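You operate a simulated robot arm through the tools that you are given. There is no shell and no other tool. Be economical: measure what you need, move in short steps, check, and stop when the job is done.

You are at the controls of a simulated two-armed robot. One attempt, no reset.

## Task
Fill engine 75 with the amount of oil on its card.
Fine: use the dial and one press of the green DOSE key; park the spout and shut the lid after.

Only the result counts: the job must be done as asked and must still hold three seconds after the hand-in. Knocking over, shifting, dropping, spilling or breaking anything else fails it. A push-on lid holds only when it is set on centred and level and pressed home; a screw cap is set on level and turned clockwise until tight.

## Robot
Two 7-joint arms with fingered hands on one trunk, on a carriage that runs on a rail from [0.5, 0.678] to [-0.616, -0.835] (x, y) and turns from -195 to 138 degrees about z. Base frame: it is fixed where the carriage stands at the start and does not move with it; the origin is on the floor, on the carriage's upright axis, x ahead of it, y to its left, z up; the surface under the hand at the start is at about z = 0.8. Units: m, degrees, N and s.
The left shoulder is at the start at [0.07, 0.188, 1.373], the right one opposite. With the tool pointing down near the work surface each hand reaches from about 0.1 to 0.76 m from the robot's upright axis, wherever it stands, measured 20 degrees to its own side. Places, roughly: blue spout [0.6, -0.4, 1.2]; green oil key [0.6, -0.6, 1.3]; left drain tap [0.7, -0.1, 0.9]; left oil engine [0.8, -0.3, 0.9]; oil dial [0.7, -0.4, 1.3]; orange oil key [0.6, -0.6, 1.2]; right drain tap [0.4, -0.5, 0.9]; right filler lid [0.5, -0.6, 1.1]; right oil card [0.3, -0.5, 0.8]; right oil engine [0.6, -0.6, 0.9]. Payload 4 kg a hand.
The TCP of each hand is the grasp point between the finger pads, 0.026 m short of the fingertips. In the tool frame z runs along the fingers and y along their closing line. The gripper opens to 0.132 m. The gripper's body begins 0.073 m behind the TCP. The gripper is a hand of 4 fingers: y runs from the thumb to the fingers, the wrist lies at [0, 0, -0.224] in the tool frame.
Orientation is told as [roll, pitch, yaw] about the base's x, y, z axes, in that order, counted from this pose: with the fingers straight down and closing along the base's y, the tool's x points along the base's -x, its y along +y and its z along -z.

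## Interface
- The arms move only by the tool arm_command. It takes "left_rows", "right_rows" or both (then of equal length, played together; a hand with none holds still); each is a list of rows, each a list of 6 numbers: the shift along the base's x, y, z in m, then the turn, a rotation vector about the base's x, y, z in degrees. In form: [[dx, dy, dz, wx, wy, wz], ...]. A call has 1 to 20 rows; each row is the pose to reach, as a shift and turn from the pose commanded when the call began. Each row takes 0.2 s and may step no farther than 0.05 m and 8.6 degrees from the row before; otherwise, the whole call is refused. Where a pose cannot be reached the arm comes as near as it can. A force on the tool above 40 N (or 10 N above the force at the start of the call, whichever is more), or a blocked arm, ends the call early, and 0.2 s more pass. In this call time passes only in rows, and 0.2 s behind the last. It gives the time, the measured TCP pose, the force on the tool (base axes), the opening and the grip force at its end, in the units of the frame above (readings bear some noise), with the torque about the TCP (base axes, N m) and any sound that the robot's microphone picked up.
- Cameras (640 x 400 px; columns grow to the right, rows downward): "scene" is now at [0.1269, -0.0434, 1.6153]; the picture's right is [-0.43, -0.90, 0.00], its down [-0.46, 0.22, -0.86] and it looks along [0.78, -0.37, -0.51] (base axes); focal length 214 px, centre (320, 200). "left" rides on the left gripper at [-0.073, 0.006, -0.094] in its tool frame; the picture's right is [-0.08, -1.00, 0.00], its down [0.78, -0.06, -0.62] and it looks along [0.61, -0.05, 0.79] (tool axes); focal length 230 px, centre (320, 200). "right" rides on the right gripper at [0.073, 0.006, -0.094] in its tool frame; the picture's right is [-0.08, 1.00, 0.00], its down [-0.78, -0.06, -0.62] and it looks along [-0.61, -0.05, 0.79] (tool axes); focal length 230 px, centre (320, 200). There is no depth. A picture from a camera that has moved, and an enlarged one, comes with that camera's place and axes in the base frame and with its lens. The place of the scene camera against the robot may be out by one fixed shift of up to 0.012 m in any direction.
- get_image(camera): a new picture of that camera. The clock stands still meanwhile.
- slide_trunk(by): slides the trunk up (or, below 0, down) by that many m; the arms and the scene camera ride with it, the base frame stays. It gives what a move gives, with no picture.
- roll_base(legs): drives the robot by 1 to 6 legs, each [ahead, left, turn to the left] in m, m and degrees, along the robot's own axes; the way and the turn of a leg run together, so that a leg with both is an arc; at most 1.5 m and 180 degrees a leg. The arms and the cameras ride along, it lands a little off, and it stops where it bumps. It keeps to its track: a leg is cut to what the track allows. It gives what a move gives.
- finger_targets(finger1, finger2, finger3, thumb_bend, hand): sets how far each is bent, from 0 (flat) to 1 (curled in); at 0.3 the hand is open as for a grip, at 0.7 the pads meet at the TCP. One left out holds its place. A second passes; each finger stops where it meets its share of the squeeze, and holds until it gets a number again. It is the only way to open and close the hand. It gives what a move gives, with no picture; readings hold the bend of each and the force on the fingers (four entries, about 0 where the hand has none), thumb and palm.
- aim_head(pan, tilt): turns the head with the scene camera to pan (to the left, within 86 degrees either way) and tilt (down, from -29 to 69), counted from straight ahead of the robot. It gives what a move gives.
- close_up(camera, box): a new picture of the part [left, top, right, bottom] of that camera's present view, enlarged. The clock stands still meanwhile.
- sign_off(): hands the job in; it is judged then, once.

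Work in short steps. Places have to be worked out from the pictures, the camera data and where the tool is seen: move nearer, look again, correct. Check each grasp and each placing, and mend what went wrong. You have 120 turns and 108 pictures in all, those below and enlarged ones among them. Open the grippers and draw the arms clear of the work before you hand the job in, unless the task says otherwise; then end with one line.

The tools are called as a command line: name --argument value ..., lists and objects as JSON in quotes. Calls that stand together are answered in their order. arm_command: Moves the arms, as the interface text tells. Its arguments: {"type":"object","properties":{"left_rows":{"type":"array"},"right_rows":{"type":"array"}},"required":[]} The other tools are called the same way: slide_trunk (by) slides the trunk up or down; finger_targets (finger1, finger2, finger3, thumb_bend, hand) moves the fingers one by one; roll_base (legs) drives the base; aim_head (pan, tilt) turns the head that bears the scene camera; get_image (camera) takes a picture; close_up (camera, box) takes an enlarged picture of a part of a camera's view; sign_off () hands the job in.

At the start:

```text
time_s: 0.0
left_tcp_pos: [0.4093, -0.0335, 1.4862]
left_ee_rot: [0.0, 0.0, 0.0]
left_force: [0.2, 0.2, 0.0]
left_moment: [-0.02, 0.01, -0.01]
left_finger_gap: 0.1318
left_gripper_force: 0.0
left_shape: jaw
left_bend: [0.3, 0.3, 0.3, 0.3]
left_finger forces: [0.0, 0.0, 0.1, 0.1, 0.1, 0.0]
right_tcp_pos: [0.3646, -0.5631, 1.5058]
right_ee_rot: [-0.1, 0.1, -0.1]
right_force: [0.1, -0.1, -0.5]
right_moment: [-0.01, 0.0, 0.0]
right_finger_gap: 0.1318
right_gripper_force: 0.1
right_shape: jaw
right_bend: [0.3, 0.3, 0.3, 0.3]
right_finger forces: [0.0, 0.1, 0.1, 0.1, 0.1, 0.0]
trunk travel left (down, up): [-0.85, 0.09]
robot x, y, heading: [-0.0032, 0.0003, -0.1]
head pan, tilt: [-25.8, 30.6]
```

scene: 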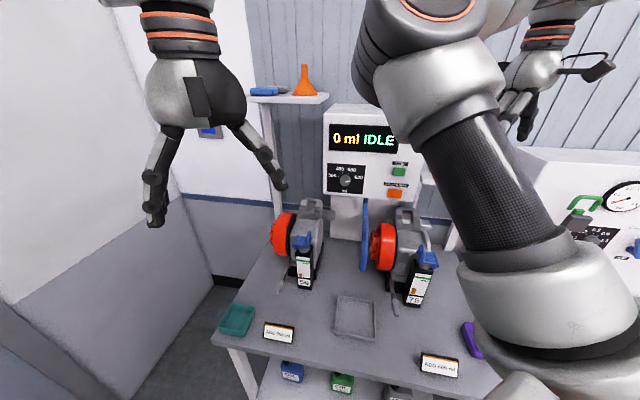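
right: 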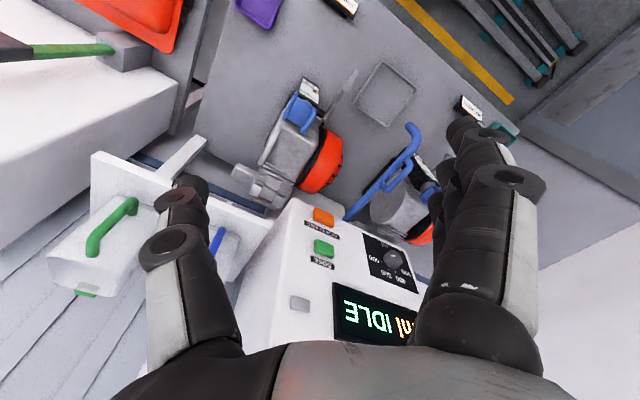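
left: 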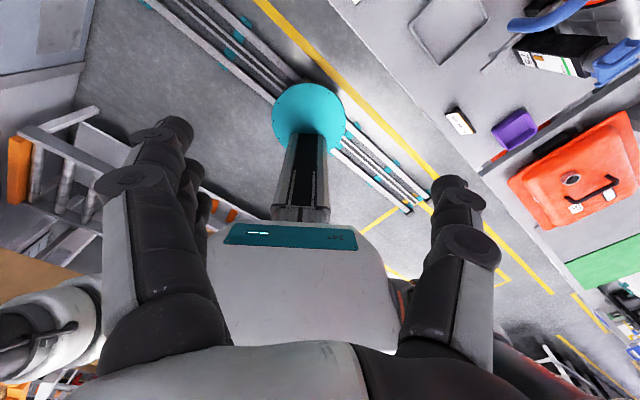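

The scene shows two engines, one perhaps labelled 75 on the right. I'll enlarge the labels, the cards and the panel.

close_up --camera "scene" --box '[250, 190, 470, 310]'

close_up --camera "scene" --box '[250, 310, 470, 390]'

close_up --camera "scene" --box '[310, 90, 430, 210]'

```text
2.91 times, centred on (360, 250) of scene
camera zoom: at [0.1269, -0.0434, 1.6153], right [-0.43, -0.9, 0.0], down [-0.46, 0.22, -0.86], along [0.78, -0.37, -0.51], focal length 624 px, centre (204, 54)
```

zoom: 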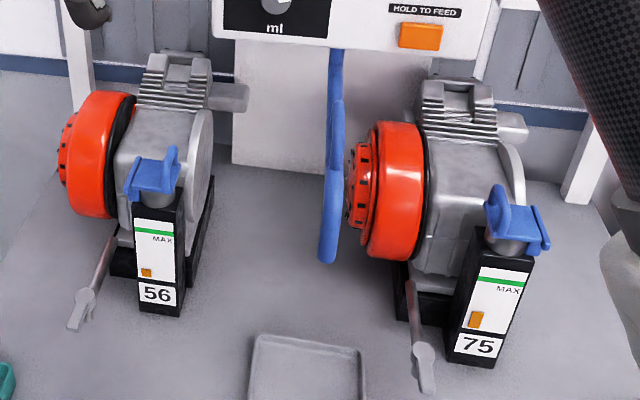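

```text
2.91 times, centred on (360, 350) of scene
camera zoom: at [0.1269, -0.0434, 1.6153], right [-0.43, -0.9, 0.0], down [-0.46, 0.22, -0.86], along [0.78, -0.37, -0.51], focal length 624 px, centre (204, -236)
```

zoom: 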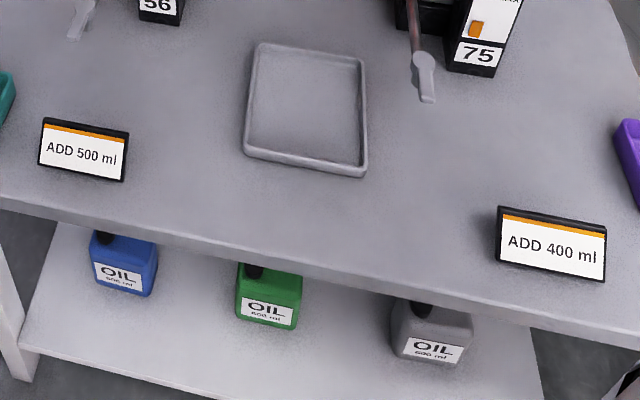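

```text
3.33 times, centred on (370, 150) of scene
camera zoom: at [0.1269, -0.0434, 1.6153], right [-0.43, -0.9, 0.0], down [-0.46, 0.22, -0.86], along [0.78, -0.37, -0.51], focal length 715 px, centre (153, 367)
```

zoom: 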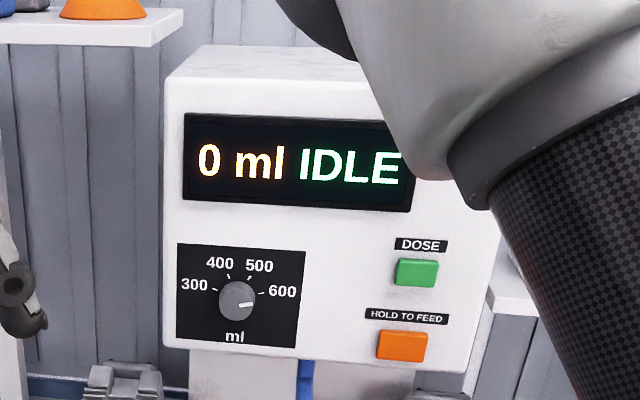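

Card of 75 (right) says 400 ml; dial's pointer is about at 600. I'll look closer at the spout, lid and tap with the right camera.

close_up --camera "right" --box '[320, 110, 460, 230]'

close_up --camera "right" --box '[220, 60, 380, 210]'

close_up --camera "right" --box '[280, 190, 430, 340]'

```text
3.33 times, centred on (390, 170) of right
camera zoom: at [0.2911, -0.5577, 1.599], right [0.08, 1.0, 0.0], down [0.78, -0.06, 0.62], along [0.61, -0.05, -0.79], focal length 767 px, centre (87, 300)
```

zoom: 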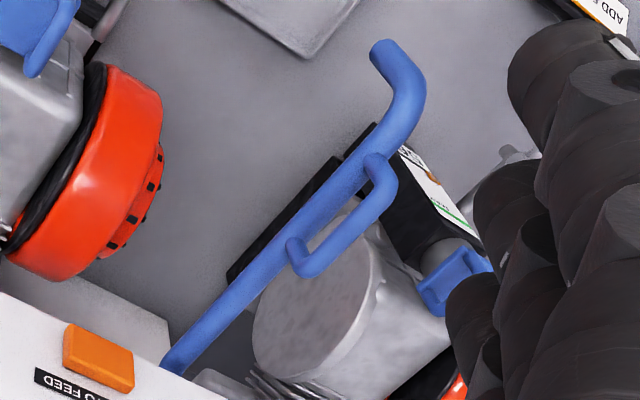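

```text
2.67 times, centred on (300, 135) of right
camera zoom: at [0.2911, -0.5577, 1.599], right [0.08, 1.0, 0.0], down [0.78, -0.06, 0.62], along [0.61, -0.05, -0.79], focal length 614 px, centre (373, 373)
```

zoom: 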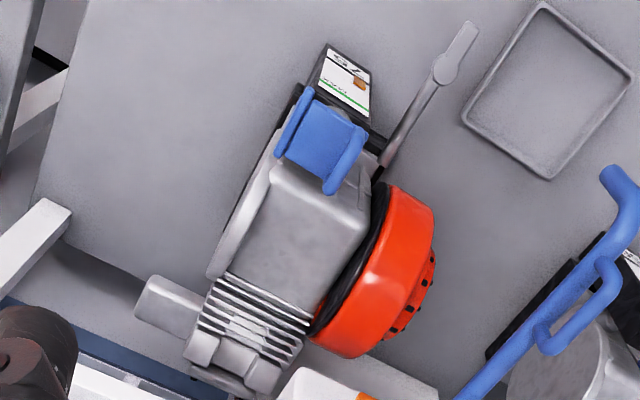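

```text
2.67 times, centred on (355, 265) of right
camera zoom: at [0.2911, -0.5577, 1.599], right [0.08, 1.0, 0.0], down [0.78, -0.06, 0.62], along [0.61, -0.05, -0.79], focal length 614 px, centre (227, 27)
```

zoom: 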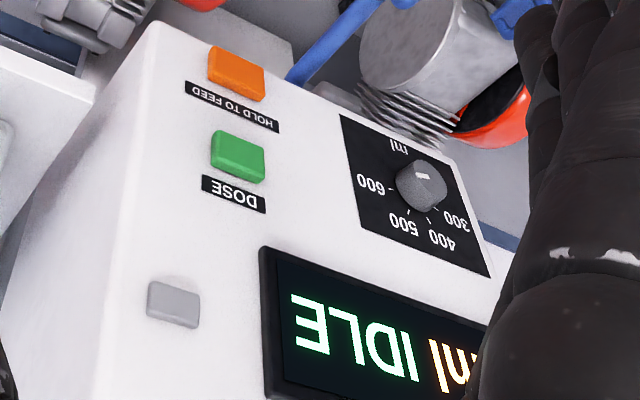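

Next I turn the robot square to the bench (heading about -36°) so that both hands work straight ahead.

roll_base --legs '[[0, 0, -36.3]]'

aim_head --pan 0 --tilt 32

get_image --camera "scene"

get_image --camera "left"

```text
time_s: 2.1
left_tcp_pos: [0.3075, -0.2696, 1.4842]
left_ee_rot: [-0.1, 0.1, -36.7]
left_force: [0.0, -1.0, 0.4]
left_moment: [0.03, 0.04, 0.02]
left_finger_gap: 0.1318
left_gripper_force: 0.1
left_shape: jaw
left_bend: [0.3, 0.3, 0.3, 0.3]
left_finger forces: [0.0, 0.0, 0.1, 0.1, 0.1, 0.0]
right_tcp_pos: [-0.0444, -0.6673, 1.5061]
right_ee_rot: [0.0, 0.0, -36.7]
right_force: [0.0, -1.2, -0.5]
right_moment: [0.03, -0.04, -0.01]
right_finger_gap: 0.1317
right_gripper_force: 0.0
right_shape: jaw
right_bend: [0.3, 0.3, 0.3, 0.3]
right_finger forces: [0.0, 0.0, 0.0, 0.0, 0.0, 0.1]
trunk travel left (down, up): [-0.85, 0.09]
robot x, y, heading: [-0.0031, 0.0011, -36.6]
head pan, tilt: [-25.8, 30.6]
```

```text
time_s: 3.0
left_tcp_pos: [0.307, -0.2709, 1.4865]
left_ee_rot: [0.0, -0.1, -36.7]
left_force: [-0.8, 0.7, -0.2]
left_moment: [0.01, -0.01, 0.0]
left_finger_gap: 0.1318
left_gripper_force: 0.2
left_shape: jaw
left_bend: [0.3, 0.3, 0.3, 0.3]
left_finger forces: [0.0, 0.0, 0.1, 0.0, 0.0, 0.0]
right_tcp_pos: [-0.0445, -0.6691, 1.5061]
right_ee_rot: [0.0, 0.0, -36.7]
right_force: [-0.2, 0.0, -0.6]
right_moment: [-0.01, -0.01, 0.04]
right_finger_gap: 0.1315
right_gripper_force: 0.1
right_shape: jaw
right_bend: [0.3, 0.3, 0.3, 0.3]
right_finger forces: [0.1, 0.1, 0.0, 0.1, 0.1, 0.0]
trunk travel left (down, up): [-0.85, 0.09]
robot x, y, heading: [-0.0006, 0.0001, -37.0]
head pan, tilt: [0.0, 32.0]
```

```text
98 pictures are left
camera scene: at [0.1073, -0.0878, 1.6131], right [-0.6, -0.8, 0.0], down [-0.42, 0.32, -0.85], along [0.68, -0.51, -0.53], focal length 214 px, centre (320, 200)
```

scene: 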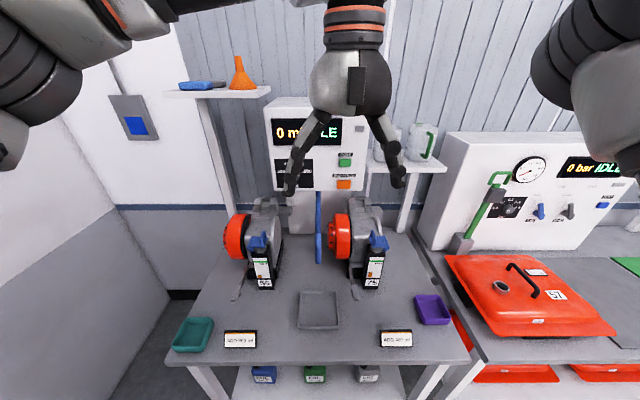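

```text
97 pictures are left
camera left: at [0.3689, -0.3098, 1.5786], right [-0.53, -0.85, 0.0], down [-0.67, 0.42, 0.62], along [-0.52, 0.33, -0.79], focal length 230 px, centre (320, 200)
```

left: 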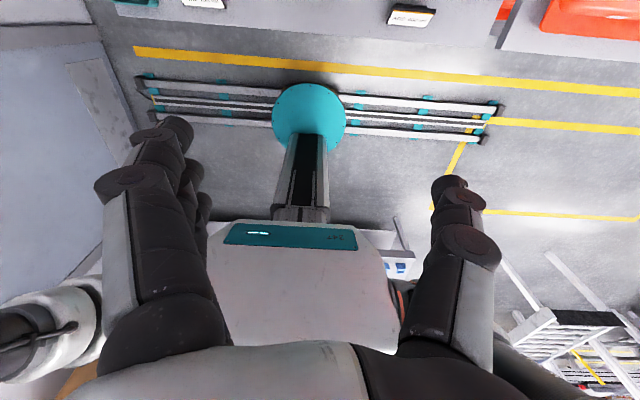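

The left hand blocks the panel; I move it 0.3 m to the left and look at the panel and lids again.

arm_command --left_rows '[[0.03, 0.04, 0, 0, 0, 0], [0.06, 0.08, 0, 0, 0, 0], [0.09, 0.12, 0, 0, 0, 0], [0.12, 0.16, 0, 0, 0, 0], [0.15, 0.2, 0, 0, 0, 0], [0.18, 0.24, 0, 0, 0, 0]]'

close_up --camera "scene" --box '[255, 90, 375, 200]'

close_up --camera "scene" --box '[290, 180, 410, 300]'

```text
time_s: 4.4
left_tcp_pos: [0.4867, -0.0273, 1.4831]
left_ee_rot: [-0.1, 0.0, -36.8]
left_force: [0.4, -0.3, 0.0]
left_moment: [0.01, 0.01, -0.02]
left_finger_gap: 0.132
left_gripper_force: 0.1
left_shape: jaw
left_bend: [0.3, 0.3, 0.3, 0.3]
left_finger forces: [0.0, 0.0, 0.0, 0.0, 0.0, 0.0]
right_tcp_pos: [-0.0437, -0.6649, 1.5069]
right_ee_rot: [-0.1, 0.0, -36.7]
right_force: [-0.6, -0.6, 0.4]
right_moment: [-0.02, -0.02, -0.03]
right_finger_gap: 0.1317
right_gripper_force: 0.0
right_shape: jaw
right_bend: [0.3, 0.3, 0.3, 0.3]
right_finger forces: [0.1, 0.0, 0.0, 0.0, 0.0, 0.0]
trunk travel left (down, up): [-0.85, 0.09]
robot x, y, heading: [0.0007, 0.0005, -36.9]
head pan, tilt: [0.0, 32.0]
```

```text
3.64 times, centred on (315, 145) of scene
camera zoom: at [0.1081, -0.0846, 1.6132], right [-0.6, -0.8, 0.0], down [-0.43, 0.31, -0.85], along [0.68, -0.51, -0.53], focal length 780 px, centre (338, 400)
```

zoom: 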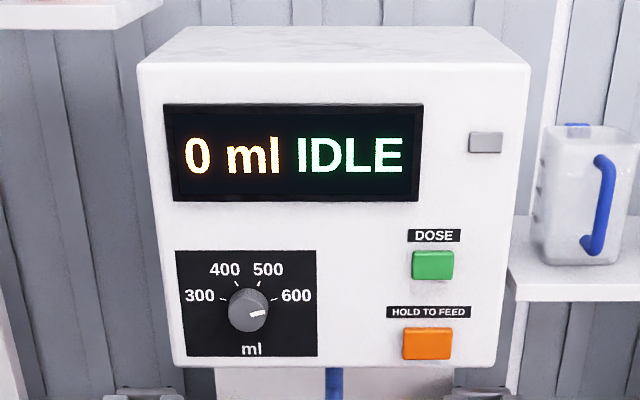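

```text
3.33 times, centred on (350, 240) of scene
camera zoom: at [0.1081, -0.0846, 1.6132], right [-0.6, -0.8, 0.0], down [-0.43, 0.31, -0.85], along [0.68, -0.51, -0.53], focal length 715 px, centre (220, 67)
```

zoom: 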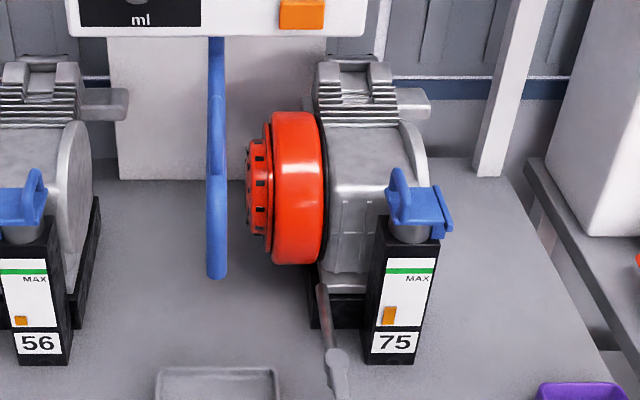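

Lid hinge seems on the right with a loop handle on the left. I bring the right hand's camera over near engine 75 to look at the lid, tap and level.

arm_command --right_rows '[[0.03, 0.034, -0.01, 0, 0, 0], [0.06, 0.068, -0.03, 0, 0, 0], [0.09, 0.101, -0.05, 0, 0, 0], [0.12, 0.135, -0.07, 0, 0, 0], [0.15, 0.169, -0.09, 0, 0, 0], [0.18, 0.202, -0.11, 0, 0, 0], [0.21, 0.236, -0.13, 0, 0, 0], [0.24, 0.27, -0.15, 0, 0, 0]]'

get_image --camera "right"

```text
time_s: 6.2
left_tcp_pos: [0.4853, -0.0294, 1.4853]
left_ee_rot: [-0.1, -0.2, -36.7]
left_force: [0.0, -0.2, 0.3]
left_moment: [-0.04, 0.0, 0.0]
left_finger_gap: 0.132
left_gripper_force: 0.1
left_shape: jaw
left_bend: [0.3, 0.3, 0.3, 0.3]
left_finger forces: [0.0, 0.0, 0.1, 0.1, 0.0, 0.0]
right_tcp_pos: [-0.0102, -0.4937, 1.3489]
right_ee_rot: [-0.2, -0.1, -36.6]
right_force: [-0.2, 0.6, -0.2]
right_moment: [-0.04, -0.01, 0.02]
right_finger_gap: 0.1316
right_gripper_force: 0.1
right_shape: jaw
right_bend: [0.3, 0.3, 0.3, 0.3]
right_finger forces: [0.0, 0.0, 0.1, 0.1, 0.1, 0.0]
right hand out of reach, approached as far as the arm can: row 3, 4, 5, 6, 7, 8
trunk travel left (down, up): [-0.85, 0.09]
robot x, y, heading: [0.0026, 0.0011, -36.5]
head pan, tilt: [0.0, 32.0]
```

```text
94 pictures are left
camera right: at [-0.0659, -0.4455, 1.4432], right [0.66, 0.75, 0.0], down [0.59, -0.52, 0.62], along [0.47, -0.41, -0.79], focal length 230 px, centre (320, 200)
```

right: 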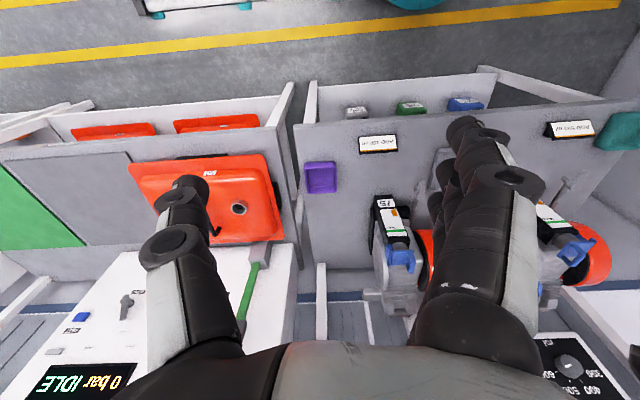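

The arm fell short (too folded near the trunk). I go forward first and lower, then left.

arm_command --right_rows '[[0.03, -0.02, -0.02, 0, 0, 0], [0.06, -0.04, -0.04, 0, 0, 0], [0.09, -0.06, -0.07, 0, 0, 0], [0.12, -0.055, -0.09, 0, 0, 0], [0.145, -0.025, -0.1, 0, 0, 0], [0.17, 0.01, -0.1, 0, 0, 0], [0.19, 0.045, -0.1, 0, 0, 0], [0.208, 0.084, -0.1, 0, 0, 0]]'

get_image --camera "right"

```text
time_s: 8.0
left_tcp_pos: [0.4856, -0.0317, 1.4845]
left_ee_rot: [-0.1, 0.0, -36.7]
left_force: [0.3, 0.8, 0.5]
left_moment: [0.01, -0.04, 0.0]
left_finger_gap: 0.1318
left_gripper_force: 0.1
left_shape: jaw
left_bend: [0.3, 0.3, 0.3, 0.3]
left_finger forces: [0.1, 0.1, 0.1, 0.0, 0.0, 0.1]
right_tcp_pos: [0.0552, -0.5996, 1.253]
right_ee_rot: [-0.1, 0.0, -36.7]
right_force: [-0.3, -0.4, -0.2]
right_moment: [0.03, 0.0, 0.03]
right_finger_gap: 0.1319
right_gripper_force: 0.0
right_shape: jaw
right_bend: [0.3, 0.3, 0.3, 0.3]
right_finger forces: [0.1, 0.0, 0.1, 0.1, 0.1, 0.0]
right hand out of reach, approached as far as the arm can: row 1, 2, 3, 4, 5, 6, 7, 8
trunk travel left (down, up): [-0.85, 0.09]
robot x, y, heading: [0.0008, -0.0018, -36.8]
head pan, tilt: [0.0, 32.0]
```

```text
93 pictures are left
camera right: at [0.0004, -0.552, 1.3457], right [0.66, 0.75, 0.0], down [0.59, -0.52, 0.62], along [0.46, -0.41, -0.79], focal length 230 px, centre (320, 200)
```

right: 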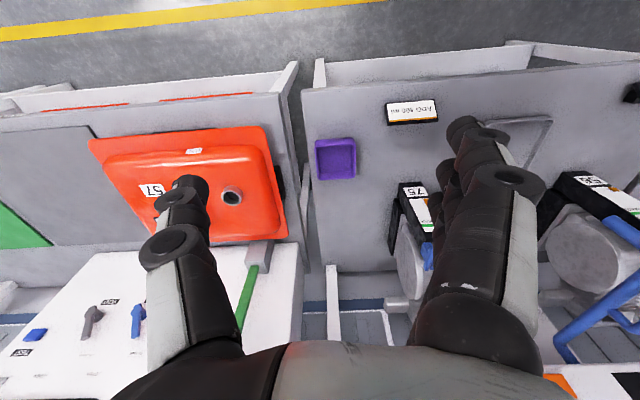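

The right arm sticks near u=-0.43, probably a wrist limit. I test with a yaw of the hand while moving left.

arm_command --right_rows '[[0, 0, 0, 0, 0, 8], [0, 0, 0, 0, 0, 16], [0, 0, 0, 0, 0, 24], [0.02, 0.027, 0, 0, 0, 32], [0.04, 0.053, 0, 0, 0, 40], [0.06, 0.08, 0, 0, 0, 45], [0.08, 0.107, 0, 0, 0, 45], [0.1, 0.133, 0, 0, 0, 45]]'

```text
time_s: 9.8
left_tcp_pos: [0.4861, -0.0318, 1.4851]
left_ee_rot: [0.1, 0.0, -36.8]
left_force: [0.0, 0.3, 0.0]
left_moment: [-0.01, 0.03, -0.01]
left_finger_gap: 0.132
left_gripper_force: 0.0
left_shape: jaw
left_bend: [0.3, 0.3, 0.3, 0.3]
left_finger forces: [0.0, 0.1, 0.1, 0.1, 0.1, 0.0]
right_tcp_pos: [0.0475, -0.5909, 1.2509]
right_ee_rot: [0.1, 0.0, 8.4]
right_force: [-0.3, -0.1, -0.4]
right_moment: [-0.01, -0.02, 0.01]
right_finger_gap: 0.1319
right_gripper_force: 0.1
right_shape: jaw
right_bend: [0.3, 0.3, 0.3, 0.3]
right_finger forces: [0.0, 0.0, 0.0, 0.0, 0.0, 0.0]
right hand out of reach, approached as far as the arm can: row 2, 3, 4, 5, 6, 7, 8
trunk travel left (down, up): [-0.85, 0.09]
robot x, y, heading: [-0.0019, 0.0025, -36.7]
head pan, tilt: [0.0, 32.0]
```

Yaw went through but position didn't. I try the other yaw direction and a motion away from the body as well.

arm_command --right_rows '[[0, 0, 0, 0, 0, -8], [0, 0, 0, 0, 0, -16], [0, 0, 0, 0, 0, -24], [0, 0, 0, 0, 0, -32], [0, 0, 0, 0, 0, -40], [0, 0, 0, 0, 0, -48], [0, 0, 0, 0, 0, -56], [0, 0, 0, 0, 0, -64], [0, 0, 0, 0, 0, -72], [0, 0, 0, 0, 0, -80], [0, 0, 0, 0, 0, -88], [0.02, 0.027, 0, 0, 0, -88], [0.04, 0.053, 0, 0, 0, -88], [0.06, 0.08, 0, 0, 0, -88], [0.08, 0.107, 0, 0, 0, -88]]'

```text
time_s: 13.0
left_tcp_pos: [0.4862, -0.0304, 1.4861]
left_ee_rot: [0.0, 0.0, -36.7]
left_force: [-0.4, 0.0, -0.6]
left_moment: [0.02, 0.04, 0.01]
left_finger_gap: 0.1319
left_gripper_force: 0.1
left_shape: jaw
left_bend: [0.3, 0.3, 0.3, 0.3]
left_finger forces: [0.0, 0.0, 0.1, 0.0, 0.0, 0.1]
right_tcp_pos: [0.0204, -0.5634, 1.2417]
right_ee_rot: [0.0, 0.1, -79.7]
right_force: [-0.1, -0.1, 0.0]
right_moment: [-0.05, -0.03, 0.0]
right_finger_gap: 0.1318
right_gripper_force: 0.0
right_shape: jaw
right_bend: [0.3, 0.3, 0.3, 0.3]
right_finger forces: [0.0, 0.0, 0.1, 0.0, 0.1, 0.1]
right hand out of reach, approached as far as the arm can: row 9, 10, 11, 12, 13, 14, 15
trunk travel left (down, up): [-0.85, 0.09]
robot x, y, heading: [-0.003, -0.0002, -36.8]
head pan, tilt: [0.0, 32.0]
```

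I look at the right arm's configuration with the head.

aim_head --pan -45 --tilt 30

get_image --camera "scene"

```text
time_s: 14.2
left_tcp_pos: [0.4845, -0.0307, 1.4854]
left_ee_rot: [0.0, 0.0, -36.7]
left_force: [0.2, -0.1, 0.4]
left_moment: [-0.01, -0.01, -0.03]
left_finger_gap: 0.1317
left_gripper_force: 0.1
left_shape: jaw
left_bend: [0.3, 0.3, 0.3, 0.3]
left_finger forces: [0.0, 0.0, 0.0, 0.0, 0.0, 0.0]
right_tcp_pos: [0.0212, -0.5656, 1.2417]
right_ee_rot: [0.0, 0.0, -79.6]
right_force: [0.5, -0.2, 0.7]
right_moment: [0.0, 0.02, -0.03]
right_finger_gap: 0.1318
right_gripper_force: 0.0
right_shape: jaw
right_bend: [0.3, 0.3, 0.3, 0.3]
right_finger forces: [0.0, 0.0, 0.0, 0.0, 0.0, 0.0]
trunk travel left (down, up): [-0.85, 0.09]
robot x, y, heading: [-0.0035, -0.0009, -36.8]
head pan, tilt: [-45.0, 30.0]
```

```text
92 pictures are left
camera scene: at [0.0491, -0.1235, 1.6162], right [-0.99, -0.15, 0.0], down [-0.07, 0.49, -0.87], along [0.13, -0.86, -0.5], focal length 214 px, centre (320, 200)
```

scene: 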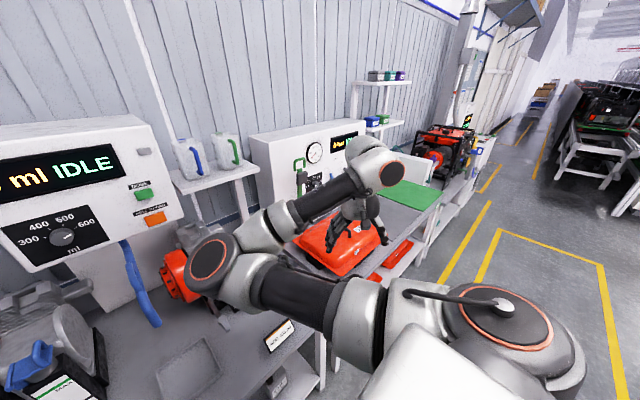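

The elbow is simply folded to its limit: the hand must stay over ~0.42 m from the shoulder. I go out forward to n≈0.5 then left, restoring the yaw.

arm_command --right_rows '[[0.03, -0.022, 0, 0, 0, 8], [0.06, -0.045, 0, 0, 0, 16], [0.09, -0.067, 0, 0, 0, 24], [0.12, -0.09, 0, 0, 0, 32], [0.14, -0.08, 0, 0, 0, 40], [0.165, -0.045, 0, 0, 0, 43], [0.19, -0.01, 0, 0, 0, 43], [0.21, 0.025, 0, 0, 0, 43], [0.235, 0.06, 0, 0, 0, 43], [0.261, 0.102, 0, 0, 0, 43]]'

get_image --camera "right"

```text
time_s: 16.4
left_tcp_pos: [0.489, -0.0312, 1.4837]
left_ee_rot: [-0.2, 0.1, -36.8]
left_force: [0.0, -0.7, -0.2]
left_moment: [0.04, 0.0, -0.05]
left_finger_gap: 0.1318
left_gripper_force: 0.0
left_shape: jaw
left_bend: [0.3, 0.3, 0.3, 0.3]
left_finger forces: [0.1, 0.0, 0.0, 0.0, 0.1, 0.0]
right_tcp_pos: [0.299, -0.6749, 1.2381]
right_ee_rot: [-0.2, 0.1, -36.7]
right_force: [0.0, 0.1, 0.7]
right_moment: [0.01, 0.07, 0.01]
right_finger_gap: 0.1319
right_gripper_force: 0.1
right_shape: jaw
right_bend: [0.3, 0.3, 0.3, 0.3]
right_finger forces: [0.0, 0.0, 0.1, 0.0, 0.0, 0.0]
right hand out of reach, approached as far as the arm can: row 1, 2, 3, 5, 6, 7, 8, 9, 10
trunk travel left (down, up): [-0.85, 0.09]
robot x, y, heading: [0.0011, 0.0023, -36.9]
head pan, tilt: [-45.0, 30.0]
```

```text
91 pictures are left
camera right: at [0.2451, -0.6261, 1.3316], right [0.66, 0.75, 0.0], down [0.59, -0.52, 0.62], along [0.46, -0.41, -0.79], focal length 230 px, centre (320, 200)
```

right: 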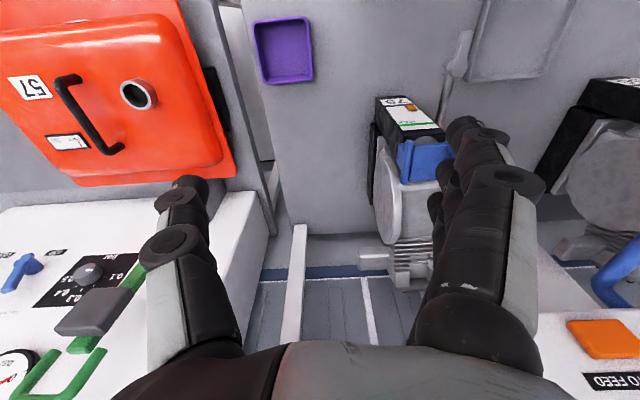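

The right arm's elbow is folded inward, which limits it on the left; the left arm is freer. I'll use the left arm with the carriage shifted right, so I first raise and retract the right arm to the side.

arm_command --right_rows '[[0, 0, 0.045, 0, 0, 0], [-0.01, 0, 0.09, 0, 0, 0], [-0.04, 0, 0.125, 0, 0, 0], [-0.08, 0, 0.155, 0, 0, 0], [-0.12, 0, 0.18, 0, 0, 0], [-0.16, 0, 0.2, 0, 0, 0], [-0.2, 0, 0.22, 0, 0, 0], [-0.245, 0, 0.24, 0, 0, 0], [-0.29, 0, 0.26, 0, 0, 0], [-0.336, 0.002, 0.26, 0, 0, 0], [-0.38, 0.002, 0.26, 0, 0, 0], [-0.42, 0.003, 0.26, 0, 0, 0], [-0.46, 0.005, 0.26, 0, 0, 0], [-0.5, 0.005, 0.26, 0, 0, 0], [-0.54, 0.005, 0.26, 0, 0, 0], [-0.58, 0.007, 0.26, 0, 0, 0], [-0.62, 0.01, 0.26, 0, 0, 0], [-0.66, 0.012, 0.26, 0, 0, 0]]'

get_image --camera "scene"

```text
time_s: 20.2
left_tcp_pos: [0.4826, -0.0313, 1.4862]
left_ee_rot: [0.1, 0.0, -36.6]
left_force: [-0.5, -0.9, -0.2]
left_moment: [-0.01, 0.0, 0.02]
left_finger_gap: 0.1316
left_gripper_force: 0.0
left_shape: jaw
left_bend: [0.3, 0.3, 0.3, 0.3]
left_finger forces: [0.0, 0.1, 0.0, 0.0, 0.0, 0.1]
right_tcp_pos: [-0.369, -0.6612, 1.4897]
right_ee_rot: [0.0, 0.0, -36.7]
right_force: [0.1, -0.1, 0.8]
right_moment: [0.01, -0.05, 0.0]
right_finger_gap: 0.1321
right_gripper_force: 0.1
right_shape: jaw
right_bend: [0.3, 0.3, 0.3, 0.3]
right_finger forces: [0.0, 0.0, 0.1, 0.0, 0.0, 0.0]
trunk travel left (down, up): [-0.85, 0.09]
robot x, y, heading: [-0.0011, -0.0041, -36.7]
head pan, tilt: [-45.0, 30.0]
```

```text
90 pictures are left
camera scene: at [0.0458, -0.1236, 1.6164], right [-0.99, -0.15, 0.0], down [-0.07, 0.49, -0.87], along [0.13, -0.86, -0.5], focal length 214 px, centre (320, 200)
```

scene: 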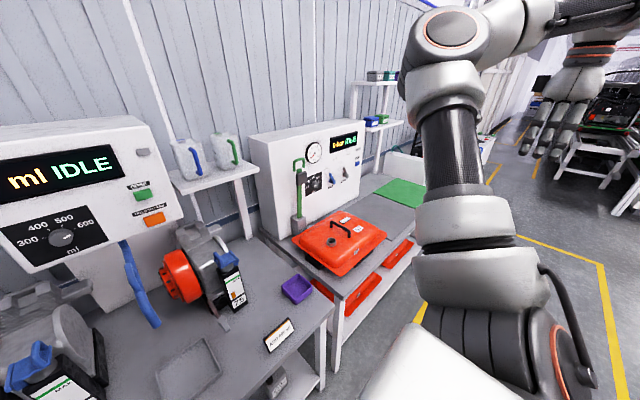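

The right arm is clear. I drive 0.3 m to the right along the rail and look with the head straight ahead.

roll_base --legs '[[0, -0.3, 0]]'

aim_head --pan 10 --tilt 38

get_image --camera "scene"

```text
time_s: 22.2
left_tcp_pos: [0.3058, -0.2764, 1.484]
left_ee_rot: [-0.2, 0.1, -37.0]
left_force: [1.0, -0.2, -0.8]
left_moment: [-0.03, 0.02, 0.01]
left_finger_gap: 0.1319
left_gripper_force: 0.1
left_shape: jaw
left_bend: [0.3, 0.3, 0.3, 0.3]
left_finger forces: [0.0, 0.0, 0.1, 0.0, 0.1, 0.1]
right_tcp_pos: [-0.5479, -0.9025, 1.4921]
right_ee_rot: [-0.2, 0.1, -36.9]
right_force: [0.0, 0.0, 0.2]
right_moment: [0.03, -0.01, -0.02]
right_finger_gap: 0.1317
right_gripper_force: 0.0
right_shape: jaw
right_bend: [0.3, 0.3, 0.3, 0.3]
right_finger forces: [0.0, 0.0, 0.1, 0.0, 0.0, 0.1]
trunk travel left (down, up): [-0.85, 0.09]
robot x, y, heading: [-0.1797, -0.2459, -37.0]
head pan, tilt: [-45.0, 30.0]
```

```text
time_s: 23.5
left_tcp_pos: [0.3053, -0.2786, 1.484]
left_ee_rot: [-0.1, 0.0, -36.9]
left_force: [0.2, 0.1, 0.2]
left_moment: [-0.02, -0.01, -0.03]
left_finger_gap: 0.1317
left_gripper_force: 0.1
left_shape: jaw
left_bend: [0.3, 0.3, 0.3, 0.3]
left_finger forces: [0.1, 0.0, 0.1, 0.1, 0.1, 0.0]
right_tcp_pos: [-0.5478, -0.9034, 1.491]
right_ee_rot: [-0.1, 0.0, -36.9]
right_force: [0.0, 0.2, -0.5]
right_moment: [0.03, 0.03, -0.04]
right_finger_gap: 0.132
right_gripper_force: 0.1
right_shape: jaw
right_bend: [0.3, 0.3, 0.3, 0.3]
right_finger forces: [0.0, 0.1, 0.0, 0.1, 0.0, 0.0]
trunk travel left (down, up): [-0.85, 0.09]
robot x, y, heading: [-0.1833, -0.2458, -37.0]
head pan, tilt: [10.0, 38.0]
```

```text
89 pictures are left
camera scene: at [-0.0679, -0.3181, 1.6039], right [-0.45, -0.89, 0.0], down [-0.55, 0.28, -0.79], along [0.7, -0.36, -0.62], focal length 214 px, centre (320, 200)
```

scene: 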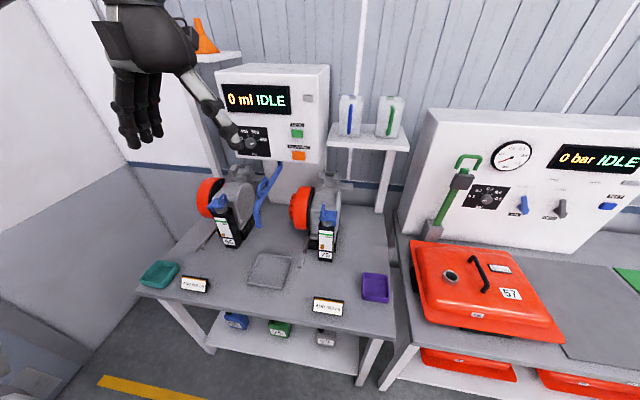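

Now I enlarge engine 75 and the panel from this viewpoint to triangulate.

close_up --camera "scene" --box '[240, 160, 360, 270]'

close_up --camera "scene" --box '[210, 60, 330, 170]'

close_up --camera "scene" --box '[290, 190, 350, 270]'

```text
3.64 times, centred on (300, 215) of scene
camera zoom: at [-0.0679, -0.3181, 1.6039], right [-0.45, -0.89, 0.0], down [-0.55, 0.28, -0.79], along [0.7, -0.36, -0.62], focal length 780 px, centre (393, 146)
```

zoom: 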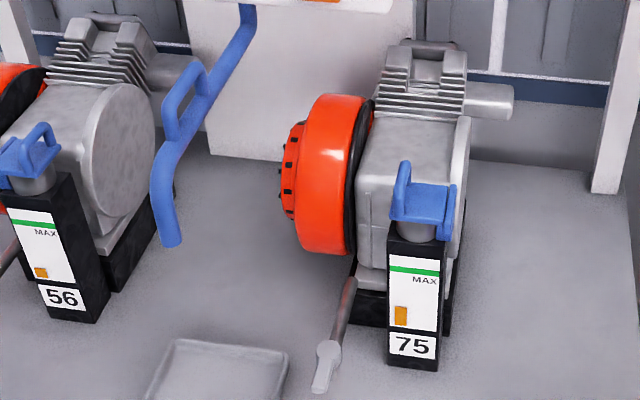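

```text
3.64 times, centred on (270, 115) of scene
camera zoom: at [-0.0679, -0.3181, 1.6039], right [-0.45, -0.89, 0.0], down [-0.55, 0.28, -0.79], along [0.7, -0.36, -0.62], focal length 780 px, centre (502, 509)
```

zoom: 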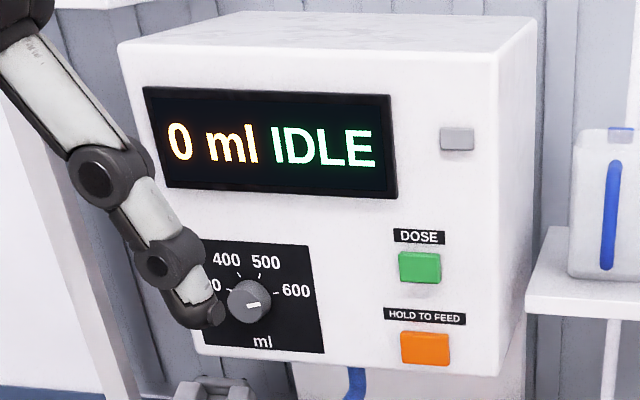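

```text
5.00 times, centred on (320, 230) of scene
camera zoom: at [-0.0679, -0.3181, 1.6039], right [-0.45, -0.89, 0.0], down [-0.55, 0.28, -0.79], along [0.7, -0.36, -0.62], focal length 1072 px, centre (320, 50)
```

zoom: 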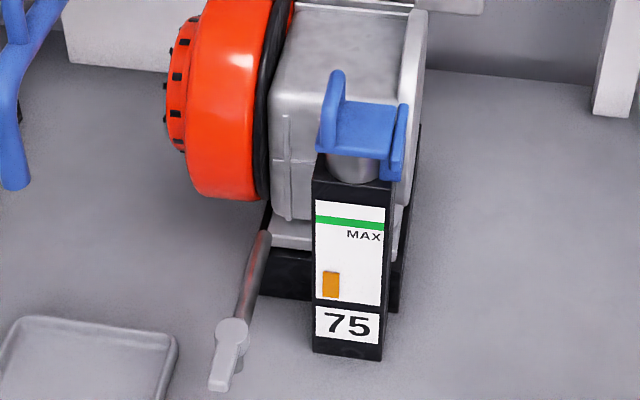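

Triangulated (local frame n ahead of bench, u left): dial ≈[0.713,-0.429,1.286], DOSE key ≈[0.615,-0.577,1.328], lid loop top ≈[0.480,-0.612,1.095]. I turn the left hand to point forward at the bench, so lid, dial and key can all be worked along the hand's axis.

arm_command --left_rows '[[0.014, -0.01, -0.008, -4.91, -6.54, 0], [0.028, -0.021, -0.015, -9.82, -13.09, 0], [0.041, -0.031, -0.023, -14.73, -19.63, 0], [0.055, -0.041, -0.03, -19.65, -26.17, 0], [0.069, -0.052, -0.038, -24.56, -32.71, 0], [0.083, -0.062, -0.046, -29.47, -39.26, 0], [0.097, -0.073, -0.053, -34.38, -45.8, 0], [0.11, -0.083, -0.061, -39.29, -52.34, 0], [0.124, -0.093, -0.069, -44.2, -58.89, 0], [0.138, -0.104, -0.076, -49.11, -65.43, 0], [0.152, -0.114, -0.084, -54.0, -72.0, 0]]'

get_image --camera "left"

get_image --camera "scene"

```text
time_s: 25.9
left_tcp_pos: [0.4573, -0.3926, 1.4004]
left_ee_rot: [-95.8, -89.9, 58.8]
left_force: [-0.3, -0.4, 0.2]
left_moment: [-0.05, 0.01, 0.0]
left_finger_gap: 0.1319
left_gripper_force: 0.0
left_shape: jaw
left_bend: [0.3, 0.3, 0.3, 0.3]
left_finger forces: [0.0, 0.1, 0.1, 0.0, 0.0, 0.0]
right_tcp_pos: [-0.5486, -0.9033, 1.4905]
right_ee_rot: [0.0, 0.1, -36.8]
right_force: [-0.1, -0.6, -0.1]
right_moment: [0.03, 0.0, -0.02]
right_finger_gap: 0.1321
right_gripper_force: 0.2
right_shape: jaw
right_bend: [0.3, 0.3, 0.3, 0.3]
right_finger forces: [0.0, 0.0, 0.0, 0.1, 0.0, 0.0]
trunk travel left (down, up): [-0.85, 0.09]
robot x, y, heading: [-0.181, -0.2462, -37.0]
head pan, tilt: [10.0, 38.0]
```

```text
85 pictures are left
camera left: at [0.3858, -0.3322, 1.474], right [-0.6, -0.8, 0.08], down [-0.53, 0.32, -0.78], along [0.6, -0.51, -0.61], focal length 230 px, centre (320, 200)
```

left: 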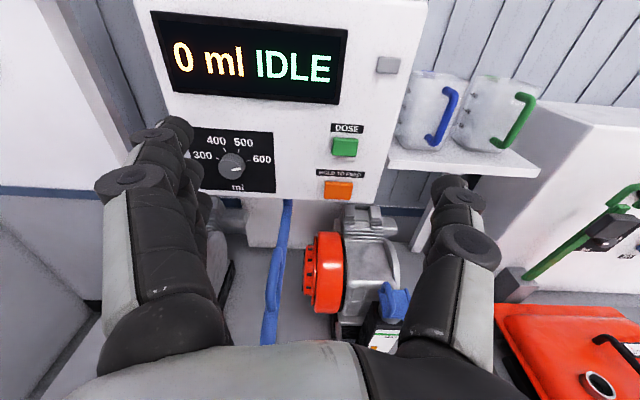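

```text
84 pictures are left
camera scene: at [-0.0673, -0.3186, 1.6039], right [-0.45, -0.89, 0.0], down [-0.55, 0.28, -0.79], along [0.7, -0.36, -0.62], focal length 214 px, centre (320, 200)
```

scene: 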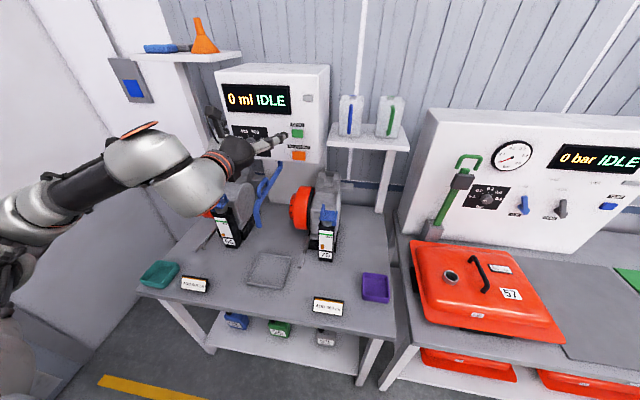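

View is good. I enlarge the dial from the left camera to measure its pointer and ticks.

close_up --camera "left" --box '[190, 125, 280, 195]'

close_up --camera "left" --box '[330, 260, 430, 360]'

```text
5.71 times, centred on (235, 160) of left
camera zoom: at [0.3858, -0.3322, 1.474], right [-0.6, -0.8, 0.08], down [-0.53, 0.32, -0.78], along [0.6, -0.51, -0.61], focal length 1315 px, centre (806, 429)
```

zoom: 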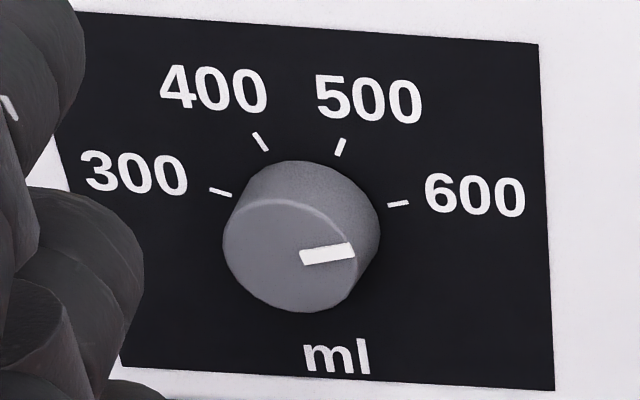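

```text
4.00 times, centred on (380, 310) of left
camera zoom: at [0.3858, -0.3322, 1.474], right [-0.6, -0.8, 0.08], down [-0.53, 0.32, -0.78], along [0.6, -0.51, -0.61], focal length 920 px, centre (80, -240)
```

zoom: 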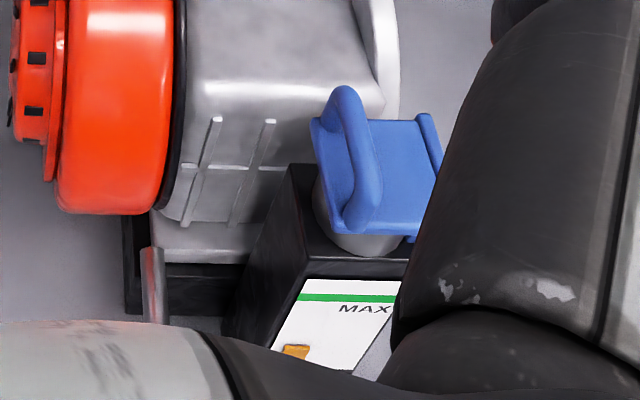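

The pointer is exactly on 600; ticks are 45° apart, so 90° counter-clockwise to 400. I bring the left hand in front of the dial, pre-rolled +45°.

arm_command --left_rows '[[0.02, 0.026, 0, 0, 0, 0], [0.04, 0.053, 0, 0, 0, 0], [0.06, 0.08, -0.02, 6.4, -4.8, 0], [0.079, 0.106, -0.04, 12, -9, 0], [0.095, 0.094, -0.07, 18.4, -13.8, 0], [0.111, 0.082, -0.095, 24.8, -18.6, 0], [0.127, 0.07, -0.11, 31.2, -23.4, 0], [0.159, 0.046, -0.12, 36, -27, 0]]'

get_image --camera "left"

get_image --camera "scene"

```text
time_s: 27.7
left_tcp_pos: [0.619, -0.3482, 1.2794]
left_ee_rot: [89.8, -45.0, -126.8]
left_force: [-0.5, -0.5, -0.5]
left_moment: [0.0, -0.04, 0.01]
left_finger_gap: 0.1319
left_gripper_force: 0.1
left_shape: jaw
left_bend: [0.3, 0.3, 0.3, 0.3]
left_finger forces: [0.1, 0.1, 0.1, 0.0, 0.0, 0.0]
right_tcp_pos: [-0.5462, -0.9072, 1.4906]
right_ee_rot: [0.0, 0.1, -36.8]
right_force: [0.5, -0.9, -0.6]
right_moment: [0.04, 0.05, 0.03]
right_finger_gap: 0.132
right_gripper_force: 0.0
right_shape: jaw
right_bend: [0.3, 0.3, 0.3, 0.3]
right_finger forces: [0.0, 0.1, 0.0, 0.0, 0.0, 0.0]
trunk travel left (down, up): [-0.85, 0.09]
robot x, y, heading: [-0.1803, -0.2424, -36.9]
head pan, tilt: [10.0, 38.0]
```

```text
81 pictures are left
camera left: at [0.5152, -0.3318, 1.3351], right [-0.46, -0.61, -0.65], down [-0.19, 0.78, -0.6], along [0.87, -0.15, -0.47], focal length 230 px, centre (320, 200)
```

left: 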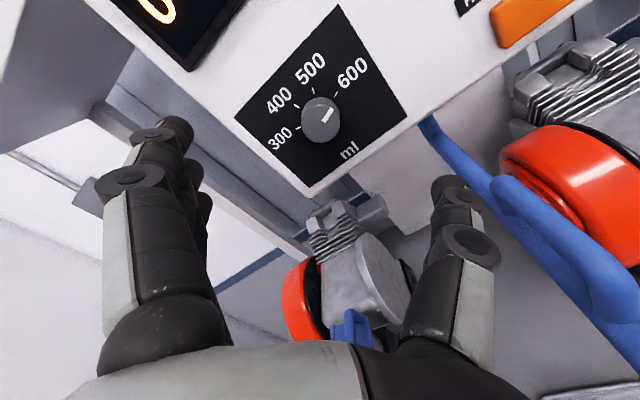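

```text
80 pictures are left
camera scene: at [-0.0659, -0.3209, 1.6036], right [-0.45, -0.89, 0.0], down [-0.55, 0.28, -0.79], along [0.7, -0.36, -0.62], focal length 214 px, centre (320, 200)
```

scene: 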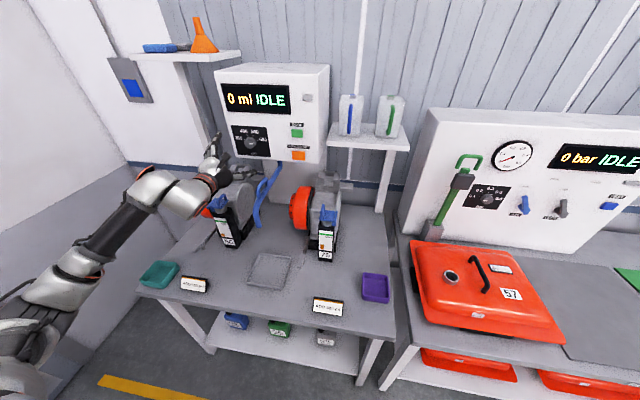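

Knob by hand-camera triangulation is at n≈0.815–0.828, u≈0.09, z≈1.283; the hand is aligned. I advance about 0.1 m.

arm_command --left_rows '[[0.025, -0.02, 0.002, 0, 0, 0], [0.05, -0.04, 0.004, 0, 0, 0], [0.075, -0.06, 0.004, 0, 0, 0], [0.083, -0.066, 0.004, 0, 0, 0]]'

get_image --camera "left"

```text
time_s: 28.7
left_tcp_pos: [0.6978, -0.4132, 1.2869]
left_ee_rot: [90.0, -44.9, -126.9]
left_force: [0.8, 0.1, -1.1]
left_moment: [-0.01, 0.02, 0.01]
left_finger_gap: 0.1317
left_gripper_force: 0.1
left_shape: jaw
left_bend: [0.3, 0.3, 0.3, 0.3]
left_finger forces: [0.1, 0.0, 0.0, 0.0, 0.0, 0.0]
right_tcp_pos: [-0.5496, -0.9044, 1.4909]
right_ee_rot: [-0.1, 0.0, -36.8]
right_force: [0.4, 0.2, -0.3]
right_moment: [-0.01, 0.01, 0.01]
right_finger_gap: 0.1318
right_gripper_force: 0.0
right_shape: jaw
right_bend: [0.3, 0.3, 0.3, 0.3]
right_finger forces: [0.0, 0.0, 0.0, 0.1, 0.0, 0.1]
trunk travel left (down, up): [-0.85, 0.09]
robot x, y, heading: [-0.1812, -0.2482, -37.1]
head pan, tilt: [10.0, 38.0]
```

```text
79 pictures are left
camera left: at [0.5938, -0.3942, 1.341], right [-0.46, -0.61, -0.65], down [-0.19, 0.78, -0.6], along [0.87, -0.15, -0.47], focal length 230 px, centre (320, 200)
```

left: 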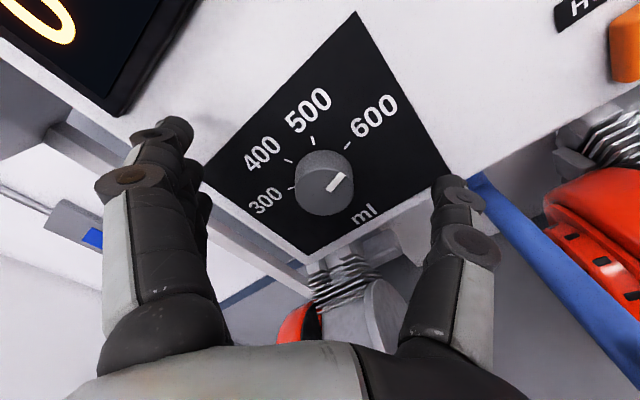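

The TCP (image centre) is right on the knob. I advance 1 cm more and close the fingers on it.

arm_command --left_rows '[[0.008, -0.006, -0.002, 0, 0, 0]]'

finger_targets --hand "left" --finger1 0.62 --finger2 0.62 --finger3 0.62 --thumb_bend 0.62

get_image --camera "left"

```text
time_s: 29.1
left_tcp_pos: [0.7059, -0.4183, 1.2835]
left_ee_rot: [89.9, -45.1, -126.8]
left_force: [-0.2, -0.9, -0.3]
left_moment: [-0.02, 0.0, 0.01]
left_finger_gap: 0.1316
left_gripper_force: 0.0
left_shape: jaw
left_bend: [0.3, 0.3, 0.3, 0.3]
left_finger forces: [0.1, 0.0, 0.0, 0.0, 0.0, 0.0]
right_tcp_pos: [-0.5501, -0.9053, 1.4917]
right_ee_rot: [0.0, 0.0, -36.9]
right_force: [0.5, 0.3, -0.8]
right_moment: [0.0, -0.01, -0.02]
right_finger_gap: 0.1319
right_gripper_force: 0.1
right_shape: jaw
right_bend: [0.3, 0.3, 0.3, 0.3]
right_finger forces: [0.0, 0.1, 0.0, 0.0, 0.0, 0.1]
trunk travel left (down, up): [-0.85, 0.09]
robot x, y, heading: [-0.1826, -0.2433, -36.9]
head pan, tilt: [10.0, 38.0]
```

```text
time_s: 30.1
left_tcp_pos: [0.704, -0.4191, 1.2834]
left_ee_rot: [89.9, -45.0, -126.7]
left_force: [-1.7, -1.8, -1.2]
left_moment: [0.0, 0.06, -0.04]
left_finger_gap: 0.0378
left_gripper_force: 2.1
left_shape: fingers
left_bend: [0.62, 0.61, 0.62, 0.61]
left_finger forces: [0.0, 0.8, 0.2, 0.0, 3.2, 0.1]
right_tcp_pos: [-0.5495, -0.9046, 1.4902]
right_ee_rot: [0.0, 0.0, -36.8]
right_force: [0.5, -0.4, 0.1]
right_moment: [0.01, -0.02, -0.01]
right_finger_gap: 0.132
right_gripper_force: 0.1
right_shape: jaw
right_bend: [0.3, 0.3, 0.3, 0.3]
right_finger forces: [0.1, 0.0, 0.0, 0.1, 0.0, 0.0]
trunk travel left (down, up): [-0.85, 0.09]
robot x, y, heading: [-0.1768, -0.2432, -36.8]
head pan, tilt: [10.0, 38.0]
```

```text
78 pictures are left
camera left: at [0.6018, -0.4005, 1.3388], right [-0.46, -0.61, -0.65], down [-0.19, 0.78, -0.6], along [0.87, -0.15, -0.47], focal length 230 px, centre (320, 200)
```

left: 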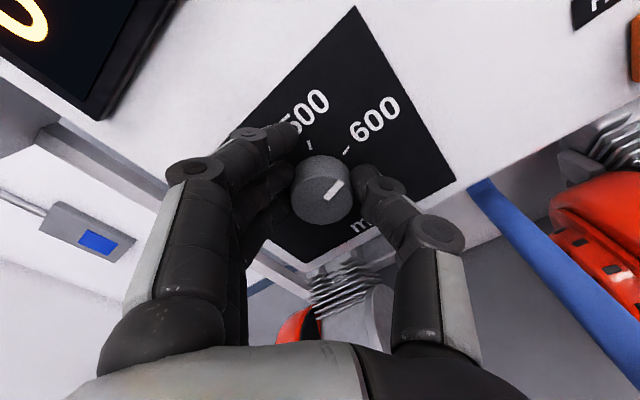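

Contact is light; I squeeze a bit more.

finger_targets --hand "left" --finger1 0.68 --finger2 0.68 --finger3 0.68 --thumb_bend 0.68

```text
time_s: 31.1
left_tcp_pos: [0.7066, -0.4187, 1.283]
left_ee_rot: [90.0, -44.8, -126.8]
left_force: [-0.5, -3.5, -0.2]
left_moment: [-0.05, 0.02, -0.03]
left_finger_gap: 0.0284
left_gripper_force: 9.8
left_shape: fingers
left_bend: [0.68, 0.62, 0.63, 0.63]
left_finger forces: [0.0, 4.3, 4.1, 0.0, 10.5, 0.1]
right_tcp_pos: [-0.55, -0.9048, 1.4894]
right_ee_rot: [0.1, 0.0, -37.0]
right_force: [0.3, -0.3, -0.9]
right_moment: [-0.02, -0.01, 0.0]
right_finger_gap: 0.1316
right_gripper_force: 0.0
right_shape: jaw
right_bend: [0.3, 0.3, 0.3, 0.3]
right_finger forces: [0.0, 0.0, 0.0, 0.0, 0.0, 0.0]
trunk travel left (down, up): [-0.85, 0.09]
robot x, y, heading: [-0.1796, -0.2451, -36.8]
head pan, tilt: [10.0, 38.0]
```

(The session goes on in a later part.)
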